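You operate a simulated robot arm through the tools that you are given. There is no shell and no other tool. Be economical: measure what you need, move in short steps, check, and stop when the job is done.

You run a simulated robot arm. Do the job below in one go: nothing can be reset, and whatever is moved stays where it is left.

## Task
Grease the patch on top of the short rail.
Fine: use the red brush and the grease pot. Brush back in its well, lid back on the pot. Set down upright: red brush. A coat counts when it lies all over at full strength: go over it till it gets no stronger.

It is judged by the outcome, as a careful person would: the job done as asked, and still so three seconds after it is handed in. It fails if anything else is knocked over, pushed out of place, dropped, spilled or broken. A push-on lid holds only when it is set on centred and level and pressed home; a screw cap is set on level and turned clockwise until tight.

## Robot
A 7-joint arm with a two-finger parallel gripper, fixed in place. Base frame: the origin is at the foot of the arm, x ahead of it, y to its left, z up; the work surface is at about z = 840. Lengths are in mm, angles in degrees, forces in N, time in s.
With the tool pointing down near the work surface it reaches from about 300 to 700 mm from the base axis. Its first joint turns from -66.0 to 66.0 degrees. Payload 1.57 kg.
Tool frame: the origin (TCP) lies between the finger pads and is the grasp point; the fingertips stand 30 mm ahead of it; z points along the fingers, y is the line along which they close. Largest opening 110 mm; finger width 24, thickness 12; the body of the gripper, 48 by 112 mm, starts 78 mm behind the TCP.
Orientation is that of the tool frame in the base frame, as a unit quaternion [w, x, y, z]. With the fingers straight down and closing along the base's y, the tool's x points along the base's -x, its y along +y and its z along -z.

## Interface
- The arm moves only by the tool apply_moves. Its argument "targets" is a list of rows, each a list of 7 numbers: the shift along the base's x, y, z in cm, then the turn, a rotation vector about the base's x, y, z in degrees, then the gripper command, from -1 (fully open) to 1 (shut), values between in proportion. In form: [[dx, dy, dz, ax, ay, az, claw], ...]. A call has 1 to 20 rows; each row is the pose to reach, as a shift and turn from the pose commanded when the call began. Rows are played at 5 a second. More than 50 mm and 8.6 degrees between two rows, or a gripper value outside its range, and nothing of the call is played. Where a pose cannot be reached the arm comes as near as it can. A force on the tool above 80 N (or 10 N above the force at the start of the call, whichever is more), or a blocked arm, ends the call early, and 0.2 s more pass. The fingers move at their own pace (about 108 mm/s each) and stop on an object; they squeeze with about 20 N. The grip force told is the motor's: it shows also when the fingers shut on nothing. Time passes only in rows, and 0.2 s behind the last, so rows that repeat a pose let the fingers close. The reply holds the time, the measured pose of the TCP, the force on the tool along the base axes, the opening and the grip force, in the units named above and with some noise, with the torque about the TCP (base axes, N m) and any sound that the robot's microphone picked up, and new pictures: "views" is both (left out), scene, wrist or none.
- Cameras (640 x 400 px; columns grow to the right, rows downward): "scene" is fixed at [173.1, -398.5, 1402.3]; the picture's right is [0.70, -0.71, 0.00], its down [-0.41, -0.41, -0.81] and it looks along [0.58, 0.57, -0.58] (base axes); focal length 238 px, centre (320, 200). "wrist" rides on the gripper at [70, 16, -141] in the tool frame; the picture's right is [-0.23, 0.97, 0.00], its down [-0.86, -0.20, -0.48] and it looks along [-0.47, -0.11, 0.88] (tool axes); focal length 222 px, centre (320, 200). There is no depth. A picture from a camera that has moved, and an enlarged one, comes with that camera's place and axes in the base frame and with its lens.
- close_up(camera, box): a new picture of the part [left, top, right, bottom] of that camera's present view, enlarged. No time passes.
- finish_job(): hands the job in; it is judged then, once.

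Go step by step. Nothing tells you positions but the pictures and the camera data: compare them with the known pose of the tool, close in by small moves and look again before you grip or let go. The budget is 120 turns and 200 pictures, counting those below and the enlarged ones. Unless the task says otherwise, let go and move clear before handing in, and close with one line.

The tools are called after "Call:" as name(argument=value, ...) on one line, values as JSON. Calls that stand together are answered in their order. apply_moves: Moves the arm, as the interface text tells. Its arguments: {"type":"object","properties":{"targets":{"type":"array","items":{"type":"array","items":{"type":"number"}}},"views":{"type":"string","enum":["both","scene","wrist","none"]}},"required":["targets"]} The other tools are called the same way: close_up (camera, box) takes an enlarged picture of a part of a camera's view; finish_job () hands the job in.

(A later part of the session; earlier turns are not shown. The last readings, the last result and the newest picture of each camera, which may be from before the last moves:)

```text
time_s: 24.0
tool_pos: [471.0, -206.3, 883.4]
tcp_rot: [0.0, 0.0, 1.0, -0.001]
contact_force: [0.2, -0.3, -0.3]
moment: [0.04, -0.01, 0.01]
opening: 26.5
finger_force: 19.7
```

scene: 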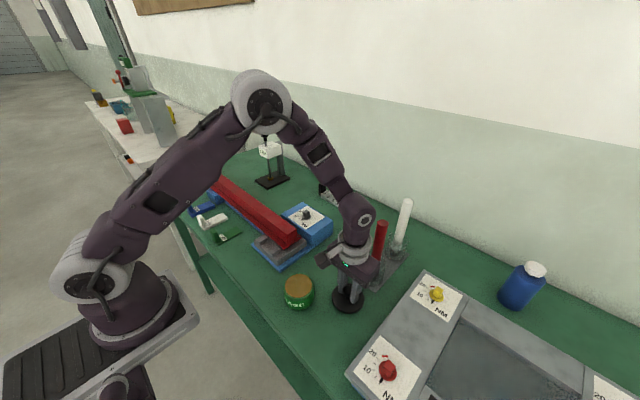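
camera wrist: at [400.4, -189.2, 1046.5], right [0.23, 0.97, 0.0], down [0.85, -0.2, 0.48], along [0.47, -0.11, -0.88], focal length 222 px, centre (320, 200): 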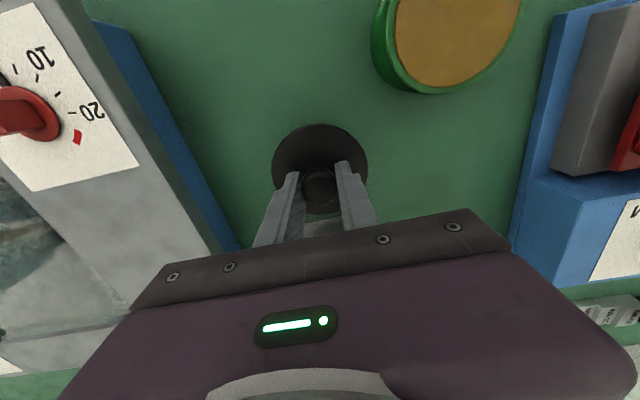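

There's no contact yet, so I'll keep lowering in small steps.

Call:
apply_moves(targets=[[0, 0, -0.15, 0, 0, 0, 1], [0, 0, -0.3, 0, 0, 0, 1], [0, 0, -0.3, 0, 0, 0, 1]], views="none")

Call:
apply_moves(targets=[[0, 0, -0.1, 0, 0, 0, 1], [0, 0, -0.2, 0, 0, 0, 1], [0, 0, -0.2, 0, 0, 0, 1]], views="scene")

Call:
close_up(camera="scene", box=[320, 260, 380, 320])

```text
time_s: 24.8
tool_pos: [470.0, -206.4, 880.4]
tcp_rot: [0.0, 0.0, 1.0, 0.001]
contact_force: [-0.2, -0.3, -0.7]
moment: [0.0, 0.01, -0.02]
opening: 26.1
finger_force: 19.9
```

```text
time_s: 25.6
tool_pos: [470.4, -205.5, 878.6]
tcp_rot: [0.001, -0.001, 1.0, -0.001]
contact_force: [-3.5, 2.1, 25.5]
moment: [0.05, 0.09, 0.01]
opening: 26.2
finger_force: 20.1
```

scene: 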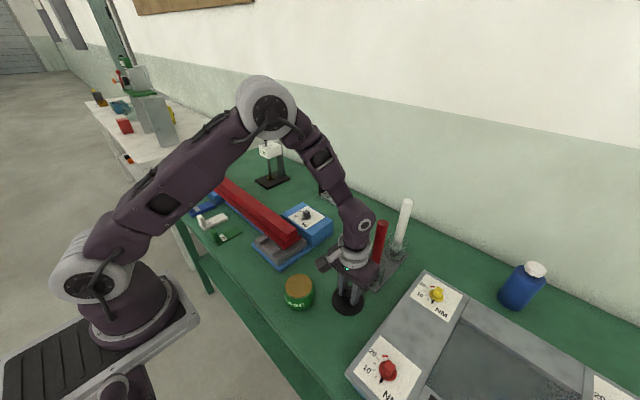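

```text
6.67 times, centred on (350, 290) of scene
camera zoom: at [172.7, -398.3, 1402.4], right [0.7, -0.71, 0.0], down [-0.41, -0.41, -0.81], along [0.58, 0.57, -0.58], focal length 1590 px, centre (120, -400)
```

zoom: 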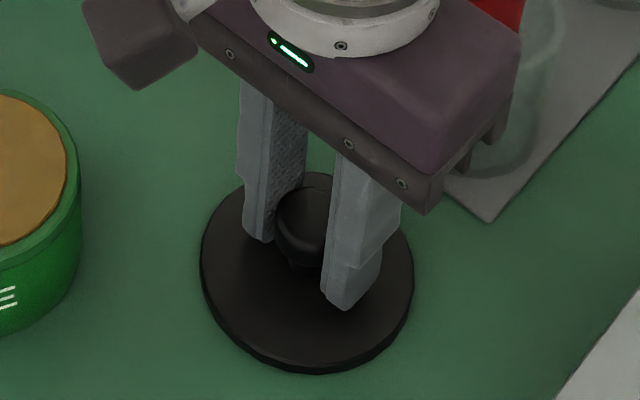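

The lid is on the table. I'll relieve the pressure, open moderately, and rise.

Call:
apply_moves(targets=[[0, 0, 0.1, 0, 0, 0, 1], [0, 0, 0.1, 0, 0, 0, 0], [0, 0, 0.1, 0, 0, 0, 0], [0, 0, 0.1, 0, 0, 0, 0], [0, 0, 2, 0, 0, 0, 0], [0, 0, 5, 0, 0, 0, 0], [0, 0, 9, 0, 0, 0, 0], [0, 0, 13, 0, 0, 0, 0], [0, 0, 17, 0, 0, 0, 0], [0, 0, 21, 0, 0, 0, 0], [0, 0, 25, 0, 0, 0, 0]], views="both")

Call:
close_up(camera="wrist", box=[220, 80, 420, 220])

Call:
close_up(camera="scene", box=[330, 190, 430, 320])

```text
time_s: 28.0
tool_pos: [469.5, -205.0, 1128.4]
tcp_rot: [0.0, 0.001, 1.0, 0.0]
contact_force: [-0.6, 0.0, 0.5]
moment: [0.01, -0.02, 0.01]
opening: 55.1
finger_force: 0.1
camera wrist: at [399.4, -189.2, 1269.9], right [0.23, 0.97, 0.0], down [0.86, -0.2, 0.48], along [0.47, -0.11, -0.88], focal length 222 px, centre (320, 200)
```

scene: 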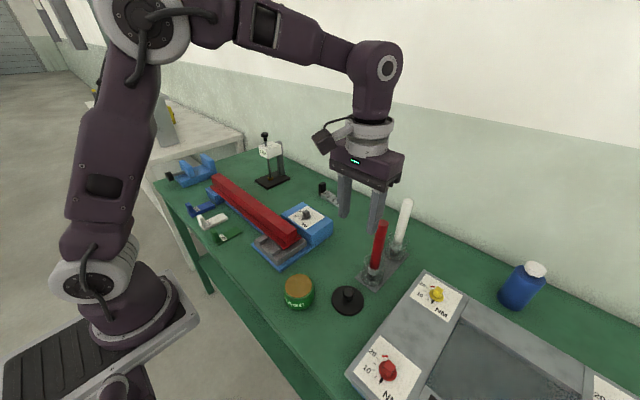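
wrist: 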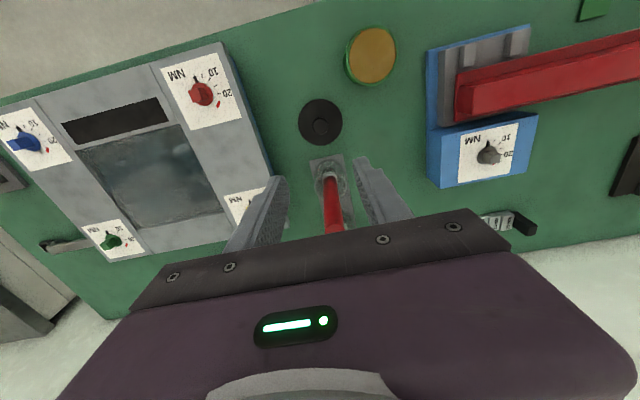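

```text
2.86 times, centred on (320, 150) of wrist
camera zoom: at [399.4, -189.2, 1269.9], right [0.23, 0.97, 0.0], down [0.86, -0.2, 0.48], along [0.47, -0.11, -0.88], focal length 635 px, centre (320, 343)
```

zoom: 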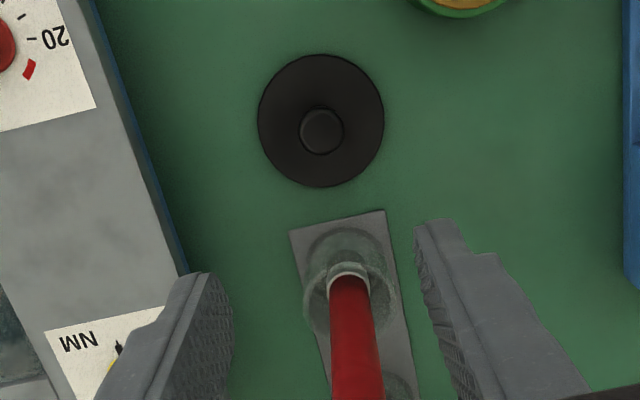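

```text
3.08 times, centred on (380, 255) of scene
camera zoom: at [173.1, -398.5, 1402.3], right [0.7, -0.71, 0.0], down [-0.41, -0.41, -0.81], along [0.58, 0.57, -0.58], focal length 734 px, centre (135, 31)
```

zoom: 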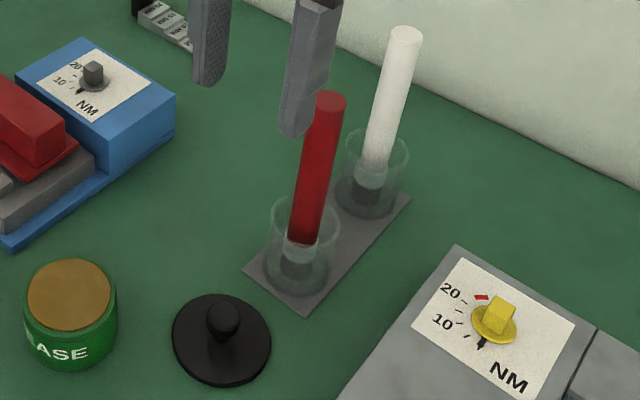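

The brush axis is at about (571, -210), standing vertical with its top near z 1042. I'll move above it and check alignment.

Call:
apply_moves(targets=[[3, 0, 0, 0, 0, 0, 0], [6, -0.2, 0, 0, 0, 0, 0], [9, -0.4, 0, 0, 0, 0, 0], [10.1, -0.5, 0, 0, 0, 0, 0], [10.1, -0.5, 0, 0, 0, 0, 0]], views="both")

Call:
close_up(camera="wrist", box=[220, 80, 420, 220])

Call:
close_up(camera="scene", box=[320, 130, 440, 300])

```text
time_s: 29.2
tool_pos: [572.1, -209.2, 1129.1]
tcp_rot: [0.0, 0.0, 1.0, 0.001]
contact_force: [0.0, -1.1, -1.2]
moment: [-0.01, -0.01, -0.01]
opening: 54.8
finger_force: 0.1
camera wrist: at [501.0, -192.7, 1270.4], right [0.23, 0.97, 0.0], down [0.86, -0.2, 0.48], along [0.47, -0.11, -0.88], focal length 222 px, centre (320, 200)
```

scene: 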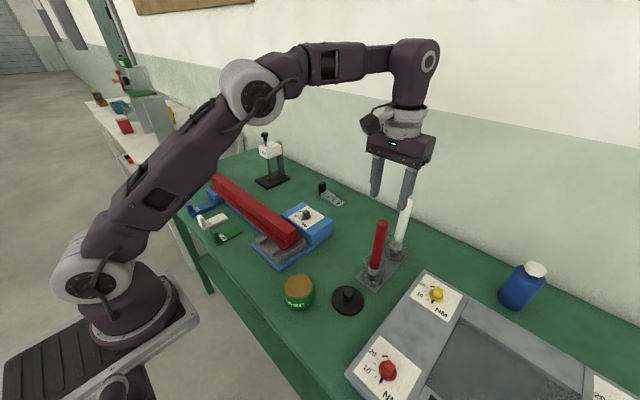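
wrist: 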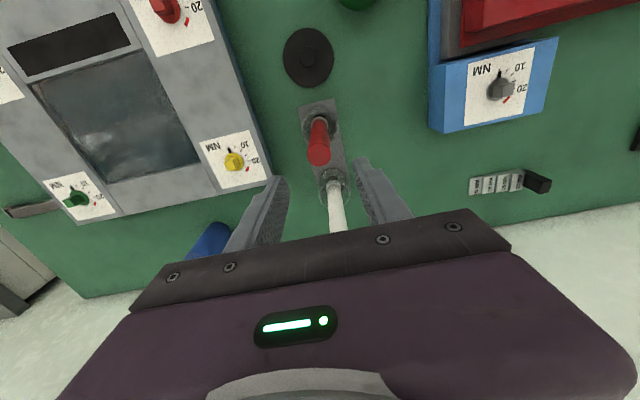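

```text
2.86 times, centred on (320, 150) of wrist
camera zoom: at [501.0, -192.7, 1270.4], right [0.23, 0.97, 0.0], down [0.86, -0.2, 0.48], along [0.47, -0.11, -0.88], focal length 635 px, centre (320, 343)
```

zoom: 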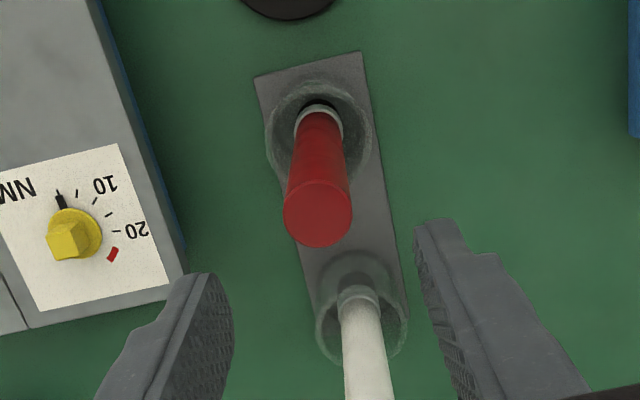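

```text
2.35 times, centred on (380, 215) of scene
camera zoom: at [173.1, -398.5, 1402.3], right [0.7, -0.71, 0.0], down [-0.41, -0.41, -0.81], along [0.58, 0.57, -0.58], focal length 561 px, centre (179, 165)
```

zoom: 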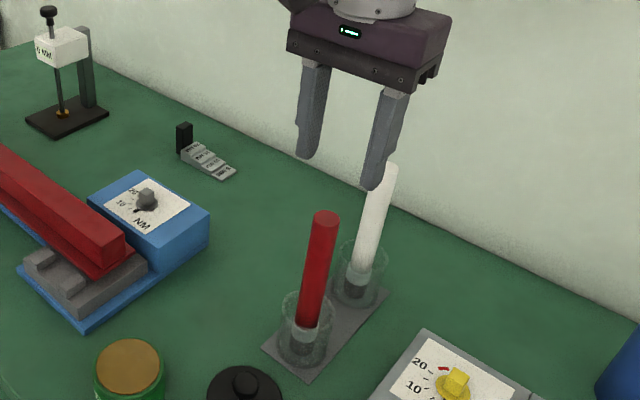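

The brush top is well centred between the fingers, about 2 mm toward -x. I'll descend partway and check.

Call:
apply_moves(targets=[[-0.3, 0, -3, 0, 0, 0, 0], [-0.3, 0, -6, 0, 0, 0, 0], [-0.3, 0, -8.5, 0, 0, 0, 0], [-0.3, 0, -8.5, 0, 0, 0, 0]], views="both")

Call:
close_up(camera="wrist", box=[220, 80, 420, 220])

Call:
close_up(camera="scene", box=[340, 180, 440, 300])

```text
time_s: 30.2
tool_pos: [568.9, -209.8, 1042.4]
tcp_rot: [0.0, 0.0, 1.0, -0.001]
contact_force: [0.2, 0.6, 0.3]
moment: [-0.01, -0.01, -0.02]
opening: 54.8
finger_force: 0.1
camera wrist: at [498.2, -193.0, 1184.0], right [0.23, 0.97, 0.0], down [0.86, -0.2, 0.48], along [0.47, -0.11, -0.88], focal length 222 px, centre (320, 200)
```

scene: 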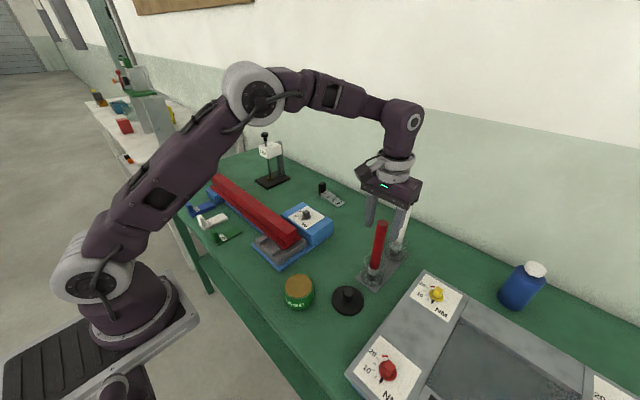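
wrist: 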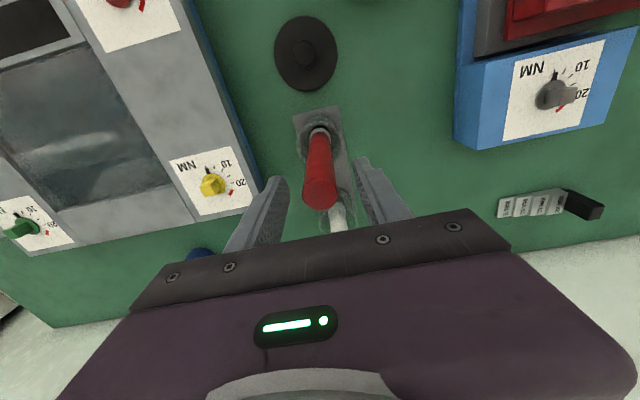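

```text
2.86 times, centred on (320, 150) of wrist
camera zoom: at [498.2, -193.0, 1184.0], right [0.23, 0.97, 0.0], down [0.86, -0.2, 0.48], along [0.47, -0.11, -0.88], focal length 635 px, centre (320, 343)
```

zoom: 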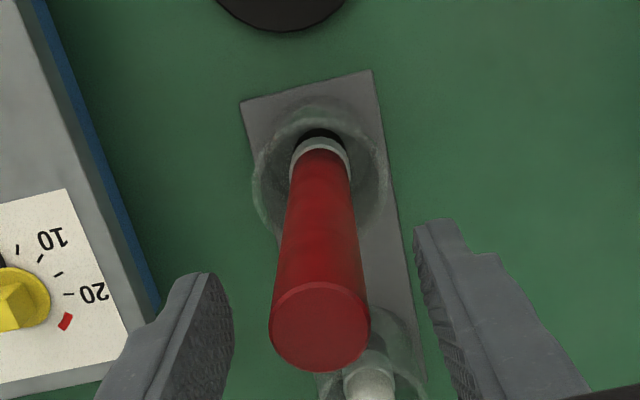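

```text
3.33 times, centred on (390, 240) of scene
camera zoom: at [173.1, -398.5, 1402.3], right [0.7, -0.71, 0.0], down [-0.41, -0.41, -0.81], along [0.58, 0.57, -0.58], focal length 795 px, centre (87, 67)
```

zoom: 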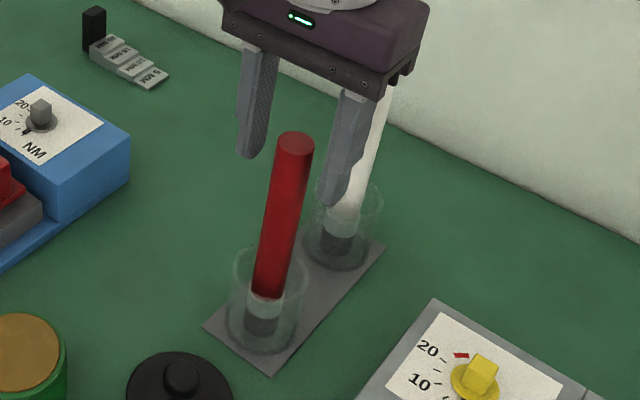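

Alignment is good. I'll descend to z about 985 and grip.

Call:
apply_moves(targets=[[0, 0, -2, 0, 0, 0, 0], [0, 0, -4, 0, 0, 0, 0], [0, 0, -5.7, 0, 0, 0, 0], [0, 0, -5.7, 0, 0, 0, 0], [0, 0, -5.7, 0, 0, 0, 1], [0, 0, -5.7, 0, 0, 0, 1], [0, 0, -5.7, 0, 0, 0, 1]], views="both")

Call:
close_up(camera="scene", box=[340, 180, 440, 300])

```text
time_s: 31.8
tool_pos: [570.0, -210.0, 986.8]
tcp_rot: [-0.001, 0.0, 1.0, 0.0]
contact_force: [-0.5, -0.6, -0.2]
moment: [0.02, -0.02, 0.0]
opening: 25.1
finger_force: 20.5
camera wrist: at [498.4, -194.1, 1128.1], right [0.23, 0.97, 0.0], down [0.86, -0.2, 0.48], along [0.47, -0.11, -0.88], focal length 222 px, centre (320, 200)
```

scene: 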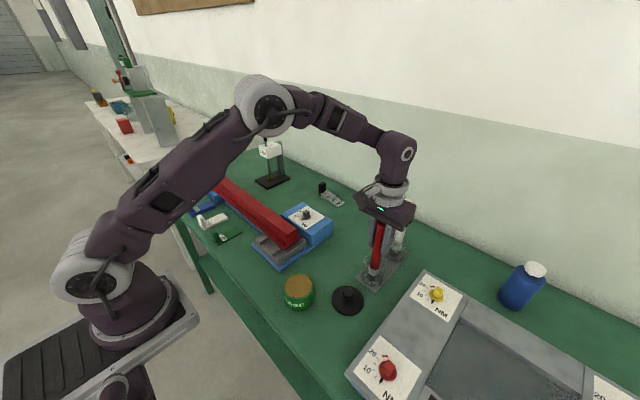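
wrist: 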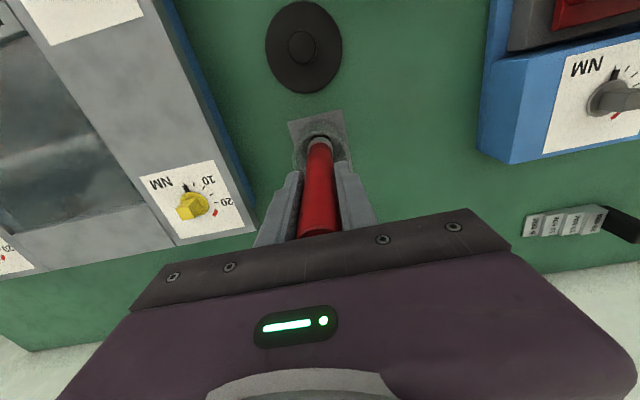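

```text
3.33 times, centred on (390, 240) of scene
camera zoom: at [173.1, -398.5, 1402.3], right [0.7, -0.71, 0.0], down [-0.41, -0.41, -0.81], along [0.58, 0.57, -0.58], focal length 795 px, centre (87, 67)
```

zoom: 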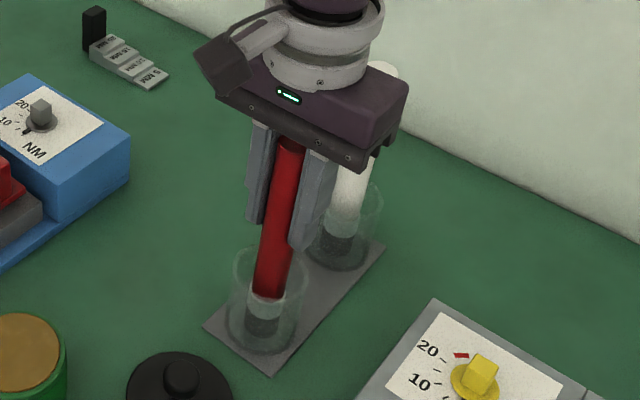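

The brush is gripped. I'll lift it straight up out of the well.

Call:
apply_moves(targets=[[0, 0, 1.5, 0, 0, 0, 1], [0, 0, 4, 0, 0, 0, 1], [0, 0, 7, 0, 0, 0, 1], [0, 0, 10, 0, 0, 0, 1], [0, 0, 12, 0, 0, 0, 1]], views="both")

Call:
close_up(camera="scene", box=[340, 130, 440, 300])

```text
time_s: 33.0
tool_pos: [567.1, -210.1, 1105.4]
tcp_rot: [-0.001, 0.0, 1.0, 0.0]
contact_force: [0.0, -0.4, -0.5]
moment: [0.0, -0.02, -0.01]
opening: 25.1
finger_force: 20.1
camera wrist: at [497.3, -193.4, 1246.8], right [0.23, 0.97, 0.0], down [0.86, -0.2, 0.48], along [0.47, -0.11, -0.88], focal length 222 px, centre (320, 200)
```

scene: 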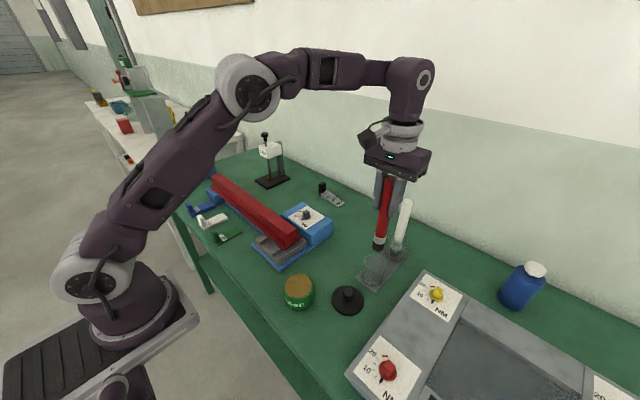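
wrist: 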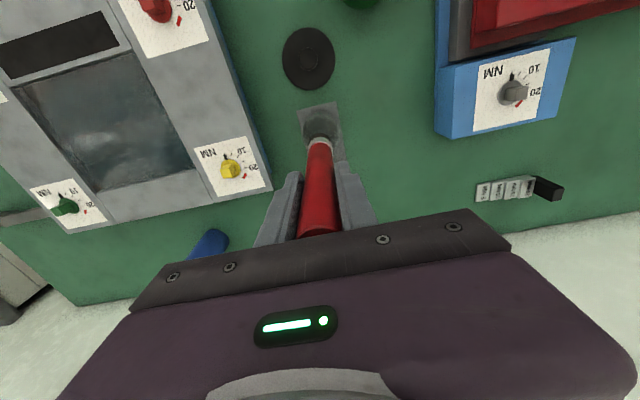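

```text
2.35 times, centred on (390, 215) of scene
camera zoom: at [173.1, -398.5, 1402.3], right [0.7, -0.71, 0.0], down [-0.41, -0.41, -0.81], along [0.58, 0.57, -0.58], focal length 561 px, centre (155, 165)
```

zoom: 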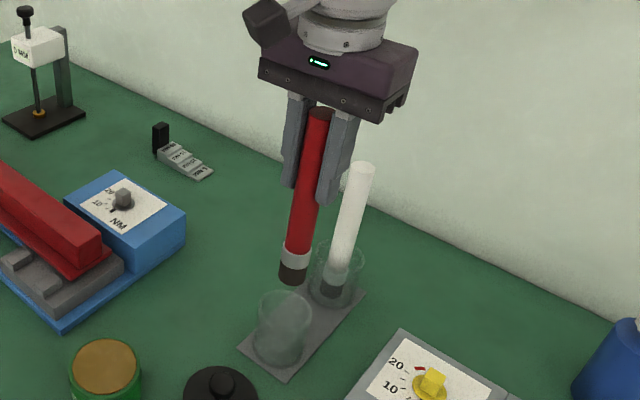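

The brush is out cleanly. Now I'll move over the grease pot.

Call:
apply_moves(targets=[[-3, 1.7, 0, 0, 0, 0, 1], [-6, 3.4, 0, 0, 0, 0, 1], [-9, 5, 0, 0, 0, 0, 1], [-12, 6.7, 0, 0, 0, 0, 1], [-15, 8.4, 0, 0, 0, 0, 1], [-17.8, 10, 0, 0, 0, 0, 1], [-17.8, 10, -2, 0, 0, 0, 1], [-17.8, 10, -4, 0, 0, 0, 1], [-17.8, 10, -4, 0, 0, 0, 1]], views="both")

Call:
close_up(camera="scene", box=[250, 200, 350, 320])

Call:
close_up(camera="wrist", box=[240, 80, 400, 220])

```text
time_s: 35.0
tool_pos: [391.1, -110.3, 1066.0]
tcp_rot: [0.001, 0.0, 1.0, 0.0]
contact_force: [0.0, -0.7, -0.4]
moment: [-0.02, 0.0, -0.01]
opening: 24.9
finger_force: 20.3
camera wrist: at [321.3, -93.6, 1206.9], right [0.23, 0.97, 0.0], down [0.86, -0.2, 0.48], along [0.47, -0.11, -0.88], focal length 222 px, centre (320, 200)
```

scene: 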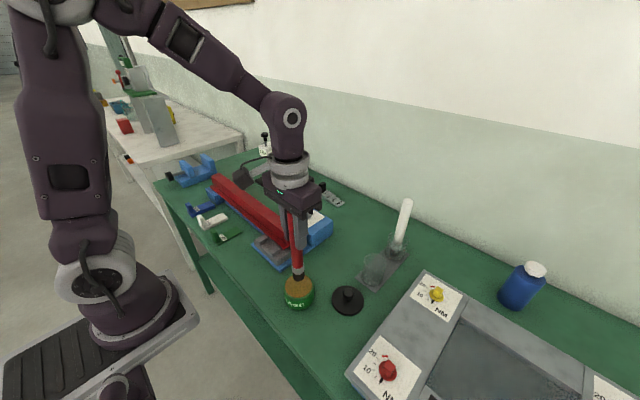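
wrist: 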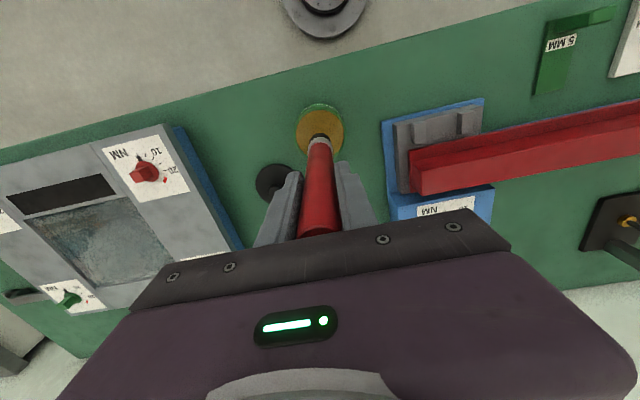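

```text
3.33 times, centred on (300, 260) of scene
camera zoom: at [173.1, -398.5, 1402.3], right [0.7, -0.71, 0.0], down [-0.41, -0.41, -0.81], along [0.58, 0.57, -0.58], focal length 795 px, centre (387, 0)
```

zoom: 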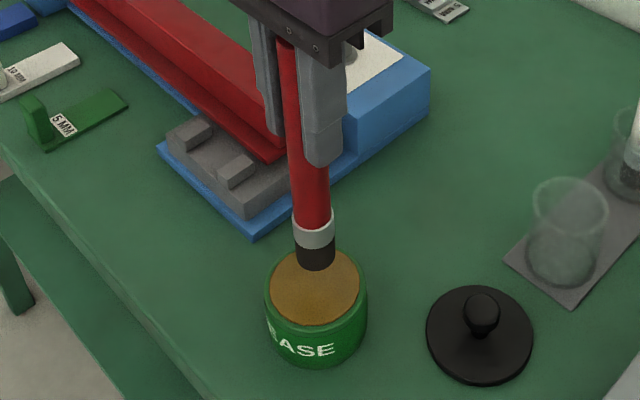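

```text
2.86 times, centred on (320, 150) of wrist
camera zoom: at [321.3, -93.6, 1206.9], right [0.23, 0.97, 0.0], down [0.86, -0.2, 0.48], along [0.47, -0.11, -0.88], focal length 635 px, centre (320, 343)
```

zoom: 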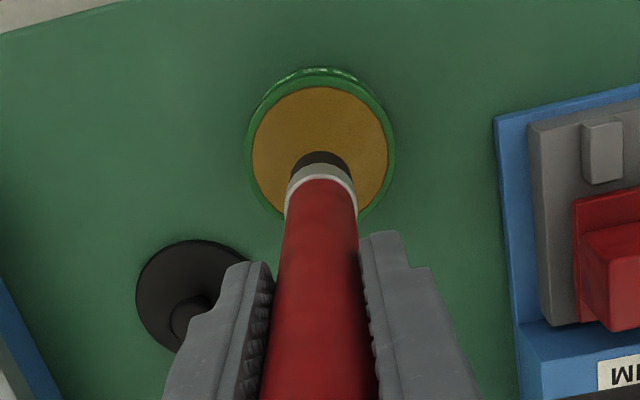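

The brush is centred over the pot. I'll lower it into the grease slowly.

Call:
apply_moves(targets=[[0, 0, -0.8, 0, 0, 0, 1], [0, 0, -1.6, 0, 0, 0, 1], [0, 0, -2.4, 0, 0, 0, 1], [0, 0, -3, 0, 0, 0, 1], [0, 0, -3, 0, 0, 0, 1]], views="scene")

Call:
close_up(camera="scene", box=[260, 230, 340, 320])

```text
time_s: 36.2
tool_pos: [390.3, -110.5, 1035.6]
tcp_rot: [0.0, 0.001, 1.0, 0.001]
contact_force: [-1.2, -0.2, -1.1]
moment: [-0.04, 0.0, 0.0]
opening: 25.2
finger_force: 20.3
```

scene: 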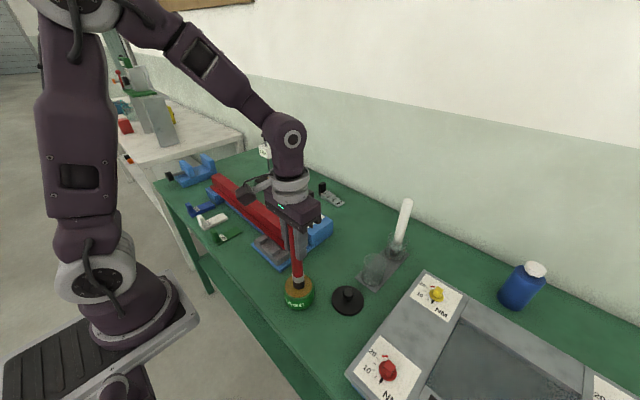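

```text
4.44 times, centred on (300, 275) of scene
camera zoom: at [173.1, -398.5, 1402.3], right [0.7, -0.71, 0.0], down [-0.41, -0.41, -0.81], along [0.58, 0.57, -0.58], focal length 1060 px, centre (409, -133)
```

zoom: 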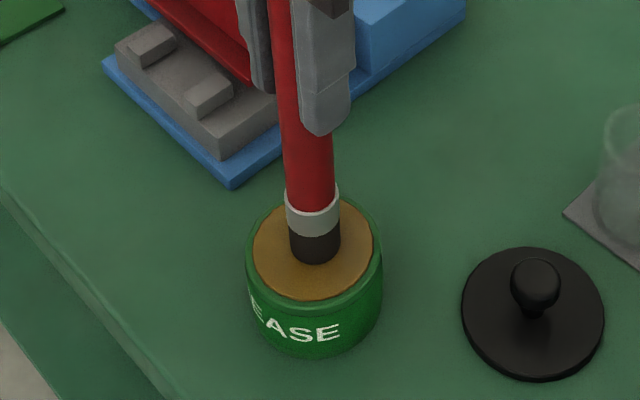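

Call:
apply_moves(targets=[[0, 0, -0.3, 0, 0, 0, 1], [0, 0, -0.6, 0, 0, 0, 1], [0, 0, -0.9, 0, 0, 0, 1], [0, 0, -0.9, 0, 0, 0, 1]], views="none")

Call:
close_up(camera="scene", box=[260, 230, 340, 320])

```text
time_s: 37.2
tool_pos: [390.1, -110.7, 1027.5]
tcp_rot: [0.001, 0.0, 1.0, -0.001]
contact_force: [-0.1, 0.5, 18.8]
moment: [-0.2, -0.15, -0.01]
opening: 25.1
finger_force: 20.1
```

```text
4.44 times, centred on (300, 275) of scene
camera zoom: at [172.9, -398.4, 1402.4], right [0.7, -0.71, 0.0], down [-0.41, -0.41, -0.81], along [0.58, 0.57, -0.58], focal length 1060 px, centre (409, -133)
```

zoom: 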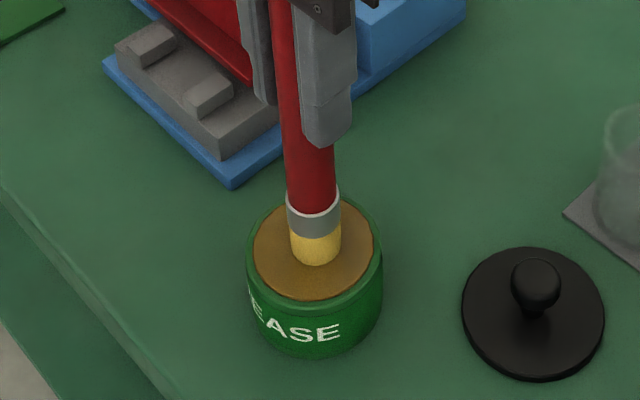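

The bristles are loaded (yellow). I'll lift and travel toward the near end of the patch.

Call:
apply_moves(targets=[[0, 0, 1, 0, 0, 0, 1], [0, 0, 4, 0, 0, 0, 1], [0, 0, 7, 0, 0, 0, 1], [0, -4, 7, 0, 0, 0, 1], [0, -8.5, 7, 0, 0, 0, 1], [0, -13, 7, 0, 0, 0, 1], [0, -17.5, 7, 0, 0, 0, 1], [0, -22, 7, 0, 0, 0, 1], [0, -26.5, 7, 0, 0, 0, 1], [0, -31, 7, 0, 0, 0, 1], [0, -34.5, 7, 0, 0, 0, 1], [0, -34.5, 4, 0, 0, 0, 1], [0, -34.5, 3, 0, 0, 0, 1]], views="both")

Call:
close_up(camera="wrist", box=[160, 60, 420, 220])

```text
time_s: 40.0
tool_pos: [388.4, -456.3, 1058.0]
tcp_rot: [0.0, 0.0, 1.0, 0.0]
contact_force: [-0.4, 0.1, -0.2]
moment: [0.04, -0.02, -0.02]
opening: 25.2
finger_force: 20.4
camera wrist: at [319.8, -438.5, 1199.6], right [0.23, 0.97, 0.0], down [0.86, -0.2, 0.48], along [0.47, -0.11, -0.88], focal length 222 px, centre (320, 200)
```

scene: 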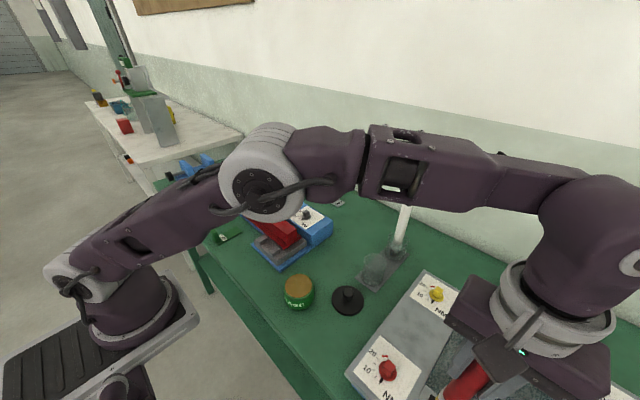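
wrist: 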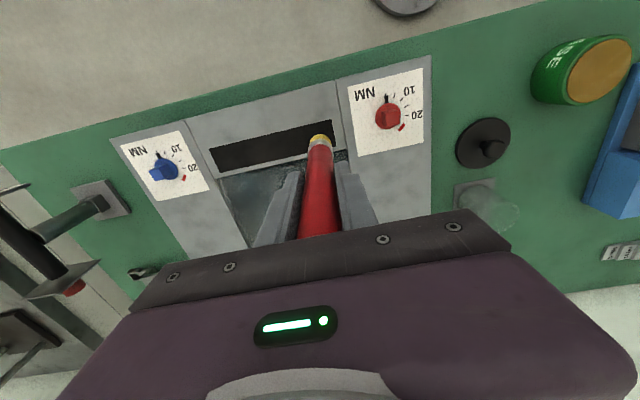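

```text
2.46 times, centred on (290, 140) of wrist
camera zoom: at [319.8, -438.5, 1199.6], right [0.23, 0.97, 0.0], down [0.86, -0.2, 0.48], along [0.47, -0.11, -0.88], focal length 547 px, centre (394, 348)
```

zoom: 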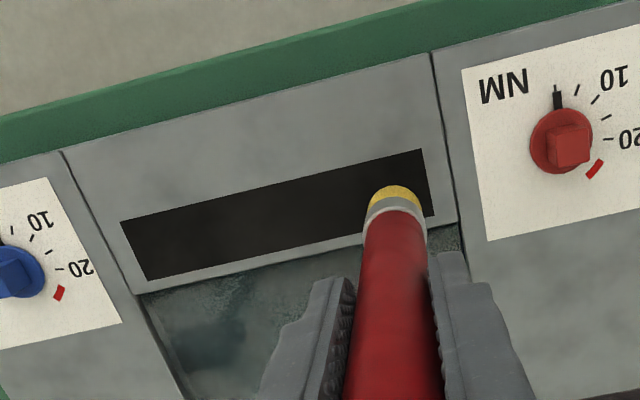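

The patch spans about x 369–405, y -610 to -435. I'll lower the brush onto its near end in small steps.

Call:
apply_moves(targets=[[0, 0, -0.7, 0, 0, 0, 1], [0, 0, -1.4, 0, 0, 0, 1], [0, 0, -2.0, 0, 0, 0, 1], [0, 0, -2.2, 0, 0, 0, 1], [0, 0, -2.2, 0, 0, 0, 1]], views="wrist")

Call:
close_up(camera="wrist", box=[160, 60, 420, 220])

```text
time_s: 41.2
tool_pos: [388.7, -455.2, 1036.0]
tcp_rot: [0.001, 0.0, 1.0, 0.0]
contact_force: [0.4, 2.1, 21.7]
moment: [0.39, -0.14, -0.01]
opening: 25.3
finger_force: 19.9
camera wrist: at [319.1, -438.6, 1177.5], right [0.23, 0.97, 0.0], down [0.85, -0.2, 0.48], along [0.47, -0.11, -0.88], focal length 222 px, centre (320, 200)
```

wrist: 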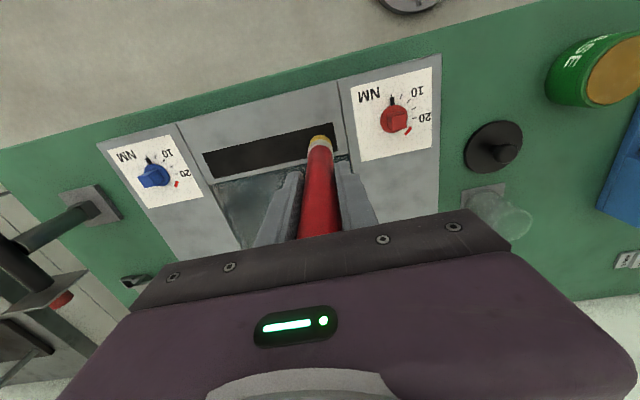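

```text
2.46 times, centred on (290, 140) of wrist
camera zoom: at [319.1, -438.6, 1177.5], right [0.23, 0.97, 0.0], down [0.85, -0.2, 0.48], along [0.47, -0.11, -0.88], focal length 547 px, centre (394, 348)
```

zoom: 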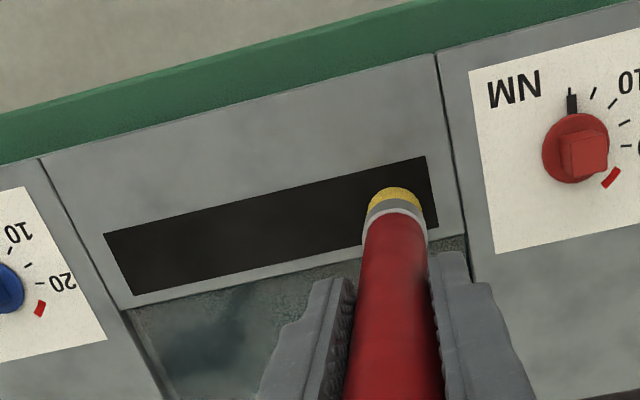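

The brush touched at TCP about 1037. I'll ease slightly and stroke along the near half of the patch toward its far end, then check the coat.

Call:
apply_moves(targets=[[-0.5, 0.5, 0.06, 0, 0, 0, 1], [-0.9, 1, 0.06, 0, 0, 0, 1], [-0.9, 0, 0.06, 0, 0, 0, 1], [-0.9, -1.2, 0.06, 0, 0, 0, 1], [-0.9, -2.4, 0.06, 0, 0, 0, 1], [-0.9, -3.6, 0.06, 0, 0, 0, 1], [-0.9, -4.8, 0.06, 0, 0, 0, 1], [-0.9, -6, 0.06, 0, 0, 0, 1]], views="wrist")

Call:
close_up(camera="wrist", box=[200, 60, 460, 220])

```text
time_s: 43.0
tool_pos: [380.7, -491.0, 1035.5]
tcp_rot: [0.0, 0.0, 1.0, 0.0]
contact_force: [3.9, 6.1, 16.2]
moment: [0.77, -0.33, 0.01]
opening: 25.5
finger_force: 19.8
out of reach, approached as far as the arm can: row 7, 8
camera wrist: at [310.9, -473.9, 1177.0], right [0.23, 0.97, 0.0], down [0.85, -0.2, 0.48], along [0.47, -0.11, -0.88], focal length 222 px, centre (320, 200)
```

wrist: 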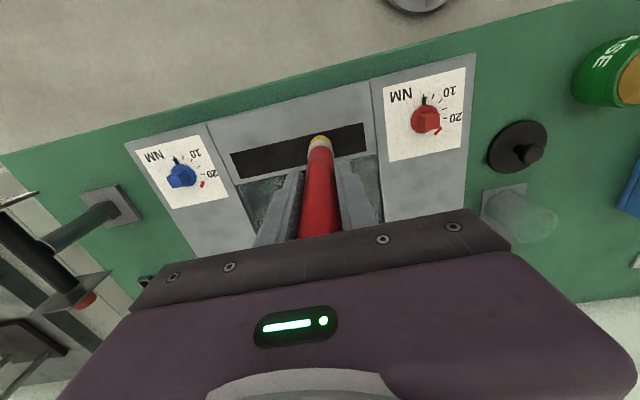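

```text
2.46 times, centred on (330, 140) of wrist
camera zoom: at [310.9, -473.9, 1177.0], right [0.23, 0.97, 0.0], down [0.85, -0.2, 0.48], along [0.47, -0.11, -0.88], focal length 547 px, centre (295, 348)
```

zoom: 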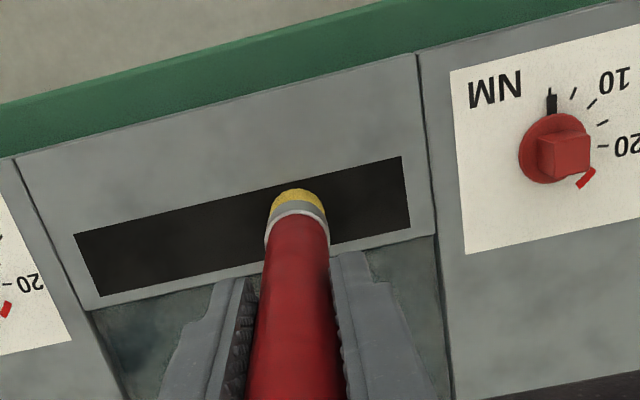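

The arm hit a reach limit and I don't see an obvious coat yet. I'll zoom in to compare brushed and unbrushed areas.

Call:
close_up(camera="wrist", box=[225, 115, 375, 185])

Call:
close_up(camera="scene", box=[400, 320, 520, 400])

```text
4.27 times, centred on (300, 150) of wrist
camera zoom: at [310.9, -473.9, 1177.0], right [0.23, 0.97, 0.0], down [0.85, -0.2, 0.48], along [0.47, -0.11, -0.88], focal length 948 px, centre (405, 413)
```

zoom: 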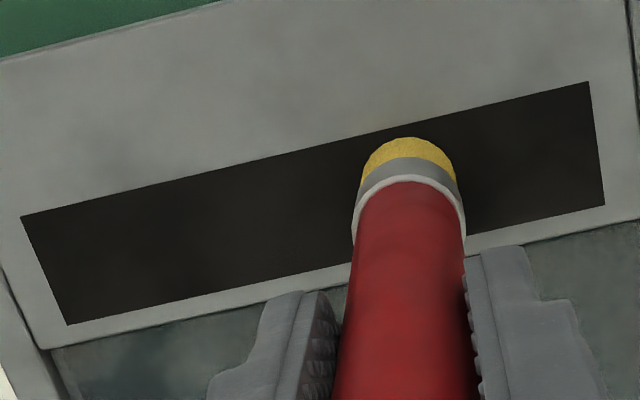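

```text
5.00 times, centred on (460, 360) of scene
camera zoom: at [173.0, -398.1, 1402.4], right [0.7, -0.71, 0.0], down [-0.41, -0.41, -0.81], along [0.58, 0.57, -0.58], focal length 1192 px, centre (-380, -600)
```

zoom: 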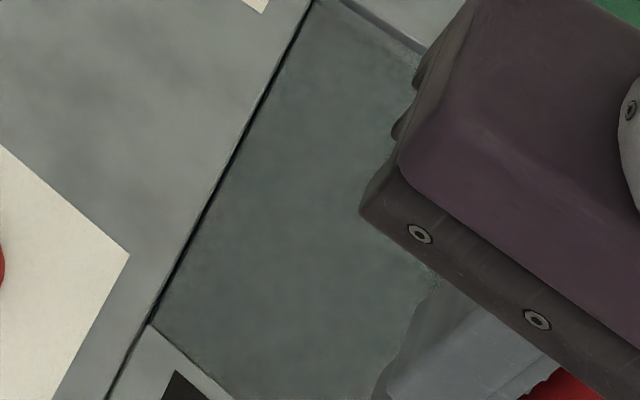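

No coat shows yet. I'll make several passes over the near part, then lift and look again before drawing conclusions.

Call:
apply_moves(targets=[[0, 1.2, 0, 0, 0, 0, 1], [0, 2.4, 0, 0, 0, 0, 1], [0, 3.6, 0, 0, 0, 0, 1], [0, 4.5, 0, 0, 0, 0, 1], [0, 3.6, 0, 0, 0, 0, 1], [0, 2.4, 0, 0, 0, 0, 1], [0, 1.2, 0, 0, 0, 0, 1], [0, 2.4, 0, 0, 0, 0, 1], [0, 3.6, 0, 0, 0, 0, 1], [0, 4.5, 0, 0, 0, 0, 1], [0, 3.6, 0, 0, 0, 0, 1], [0, 2.4, 0, 0, 0, 0, 1], [0, 1.2, 0, 0, 0, 0, 1], [0, 1.2, 1.5, 0, 0, 0, 1], [0, 1.2, 3, 0, 0, 0, 1]], views="wrist")

Call:
close_up(camera="wrist", box=[225, 105, 375, 185])

```text
time_s: 46.2
tool_pos: [381.1, -478.8, 1067.7]
tcp_rot: [0.0, 0.0, 1.0, 0.0]
contact_force: [0.0, -0.7, -0.6]
moment: [0.02, -0.01, -0.02]
opening: 25.1
finger_force: 20.0
camera wrist: at [311.4, -462.2, 1208.7], right [0.23, 0.97, 0.0], down [0.85, -0.2, 0.48], along [0.47, -0.11, -0.88], focal length 222 px, centre (320, 200)
```

wrist: 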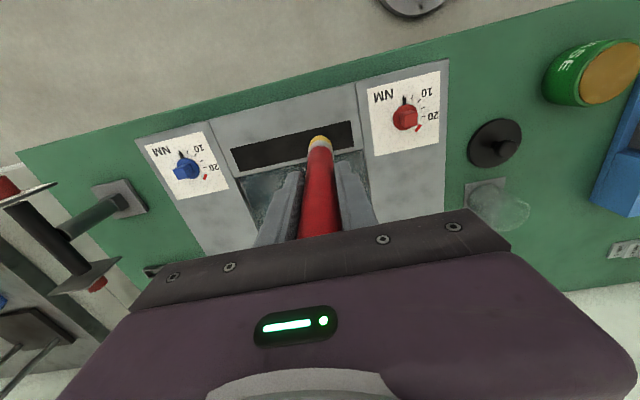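

```text
4.27 times, centred on (300, 145) of wrist
camera zoom: at [311.4, -462.2, 1208.7], right [0.23, 0.97, 0.0], down [0.85, -0.2, 0.48], along [0.47, -0.11, -0.88], focal length 948 px, centre (405, 435)
```

zoom: 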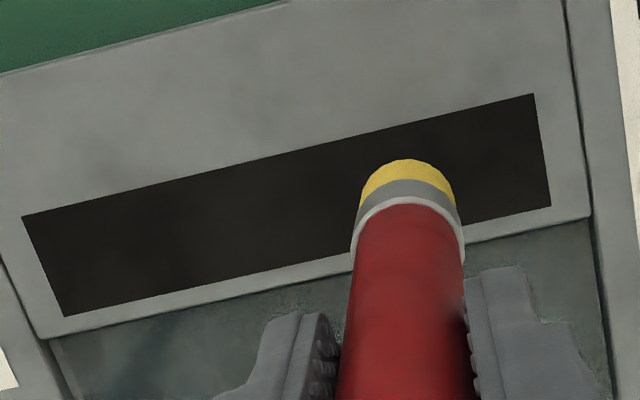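

Still no grease on that dark rectangle, so it isn't the patch (probably a display), and nothing was smeared. I'll look more closely at the red bar and the grey block.

Call:
apply_moves(targets=[[0, 1, 3, 0, 0, 0, 1], [0, 4, 6, 0, 0, 0, 1], [0, 8, 7, 0, 0, 0, 1], [0, 12, 7, 0, 0, 0, 1], [0, 16.5, 7, 0, 0, 0, 1], [0, 21, 7, 0, 0, 0, 1], [0, 25.5, 7, 0, 0, 0, 1], [0, 30, 7, 0, 0, 0, 1]], views="both")

Call:
close_up(camera="scene", box=[205, 165, 265, 215])

Call:
close_up(camera="scene", box=[250, 200, 310, 250])

Call:
close_up(camera="wrist", box=[360, 80, 560, 220])

```text
time_s: 48.0
tool_pos: [380.4, -179.1, 1139.0]
tcp_rot: [0.0, 0.001, 1.0, -0.001]
contact_force: [0.3, 0.6, -0.9]
moment: [0.03, 0.03, -0.01]
opening: 25.1
finger_force: 20.1
camera wrist: at [310.4, -161.6, 1279.1], right [0.23, 0.97, 0.0], down [0.85, -0.2, 0.48], along [0.47, -0.11, -0.88], focal length 222 px, centre (320, 200)
```

scene: 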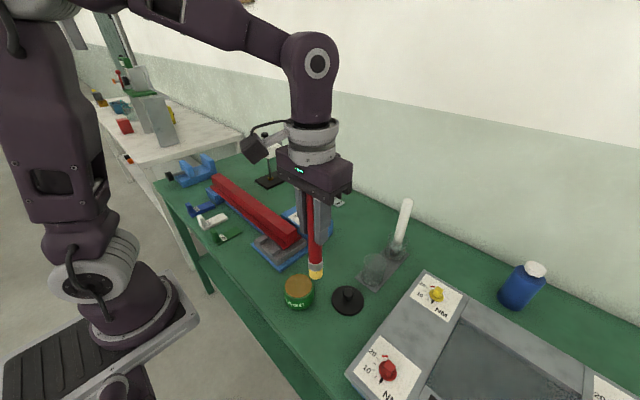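
wrist: 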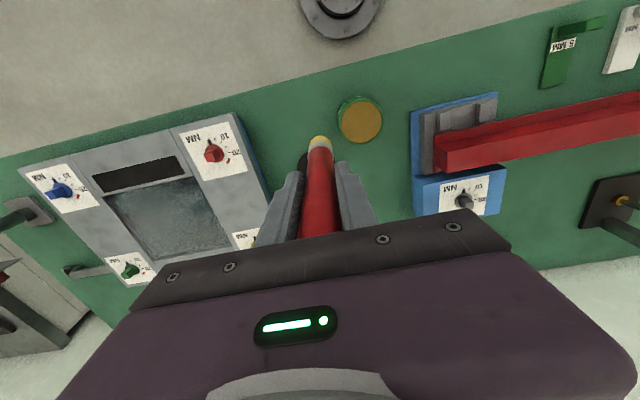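

```text
8.00 times, centred on (235, 190) of scene
camera zoom: at [173.1, -398.5, 1402.3], right [0.7, -0.71, 0.0], down [-0.41, -0.41, -0.81], along [0.58, 0.57, -0.58], focal length 1908 px, centre (1000, 280)
```

zoom: 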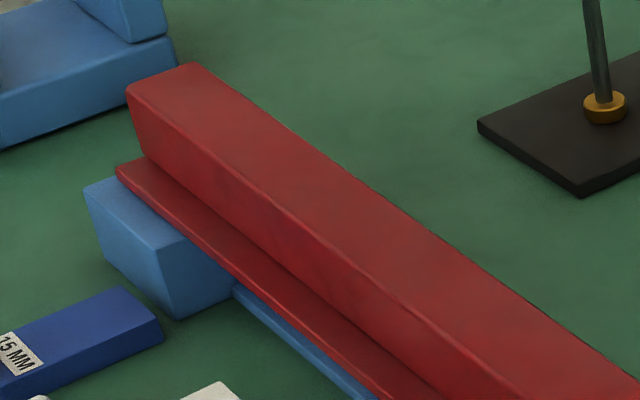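

```text
8.00 times, centred on (280, 225) of scene
camera zoom: at [173.1, -398.5, 1402.3], right [0.7, -0.71, 0.0], down [-0.41, -0.41, -0.81], along [0.58, 0.57, -0.58], focal length 1908 px, centre (640, 0)
```

zoom: 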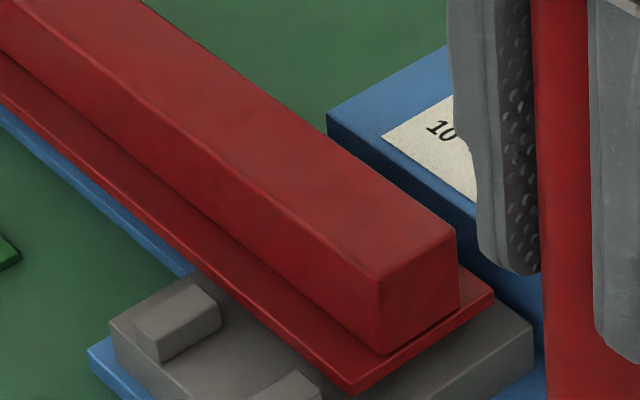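

```text
2.86 times, centred on (460, 150) of wrist
camera zoom: at [310.4, -161.6, 1279.1], right [0.23, 0.97, 0.0], down [0.85, -0.2, 0.48], along [0.47, -0.11, -0.88], focal length 635 px, centre (-80, 343)
```

zoom: 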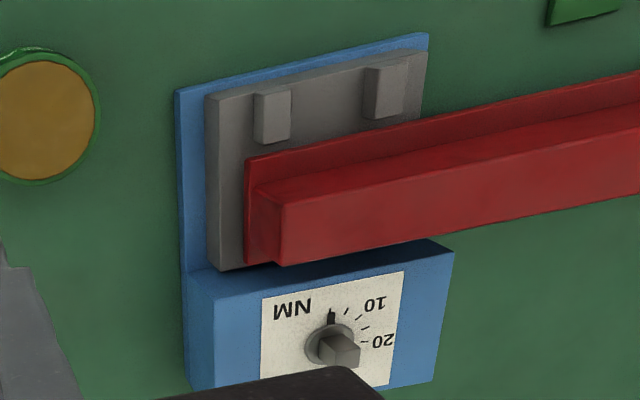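

The red piece has a rail profile (flange plus head), so it may be the rail with the patch on its top. I'll take a closer wrist look along its top, with the brush kept high.

Call:
apply_moves(targets=[[0, 4, 1, 0, 0, 0, 1], [0, 8.5, 2, 0, 0, 0, 1], [-1, 13, 2, 0, 0, 0, 1], [-2, 17.5, 2, 0, 0, 0, 1], [-3, 22, 2, 0, 0, 0, 1], [-4, 26.5, 2, 0, 0, 0, 1], [-5, 30, 2, 0, 0, 0, 1]], views="wrist")

Call:
close_up(camera="wrist", box=[180, 60, 380, 200])

Call:
close_up(camera="wrist", box=[340, 40, 540, 180])

```text
time_s: 49.6
tool_pos: [330.5, 124.1, 1156.1]
tcp_rot: [0.0, 0.001, 1.0, 0.0]
contact_force: [0.5, -0.1, -1.8]
moment: [-0.03, -0.01, -0.04]
opening: 24.8
finger_force: 20.3
camera wrist: at [260.2, 140.3, 1297.2], right [0.23, 0.97, 0.0], down [0.85, -0.2, 0.48], along [0.47, -0.11, -0.88], focal length 222 px, centre (320, 200)
```

wrist: 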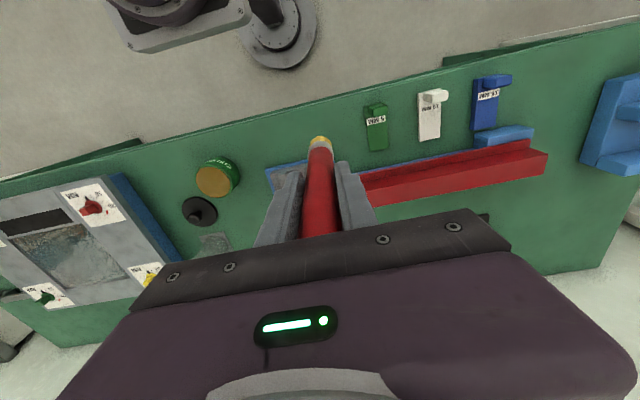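

```text
2.86 times, centred on (280, 130) of wrist
camera zoom: at [260.2, 140.3, 1297.2], right [0.23, 0.97, 0.0], down [0.85, -0.2, 0.48], along [0.47, -0.11, -0.88], focal length 635 px, centre (434, 400)
```

zoom: 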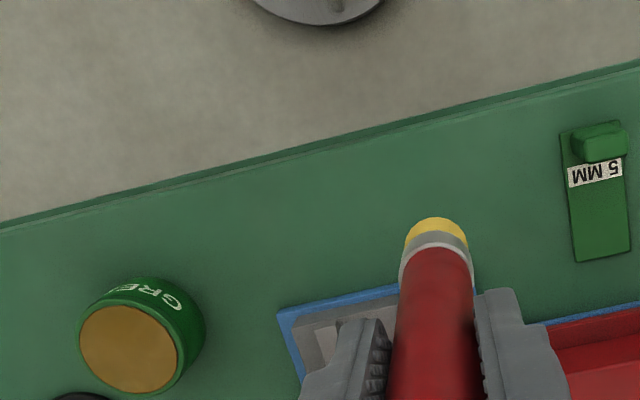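

```text
2.86 times, centred on (440, 110) of wrist
camera zoom: at [260.2, 140.3, 1297.2], right [0.23, 0.97, 0.0], down [0.85, -0.2, 0.48], along [0.47, -0.11, -0.88], focal length 635 px, centre (-23, 457)
```

zoom: 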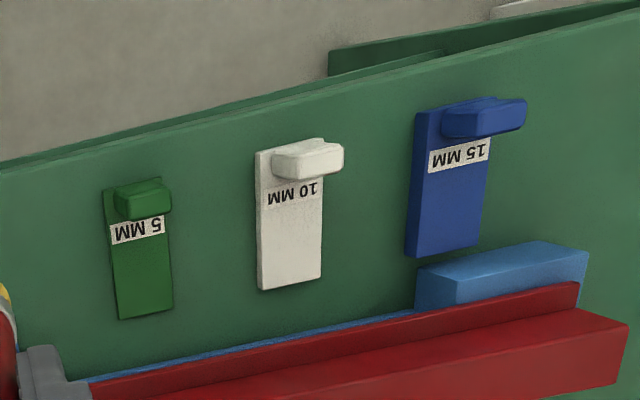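

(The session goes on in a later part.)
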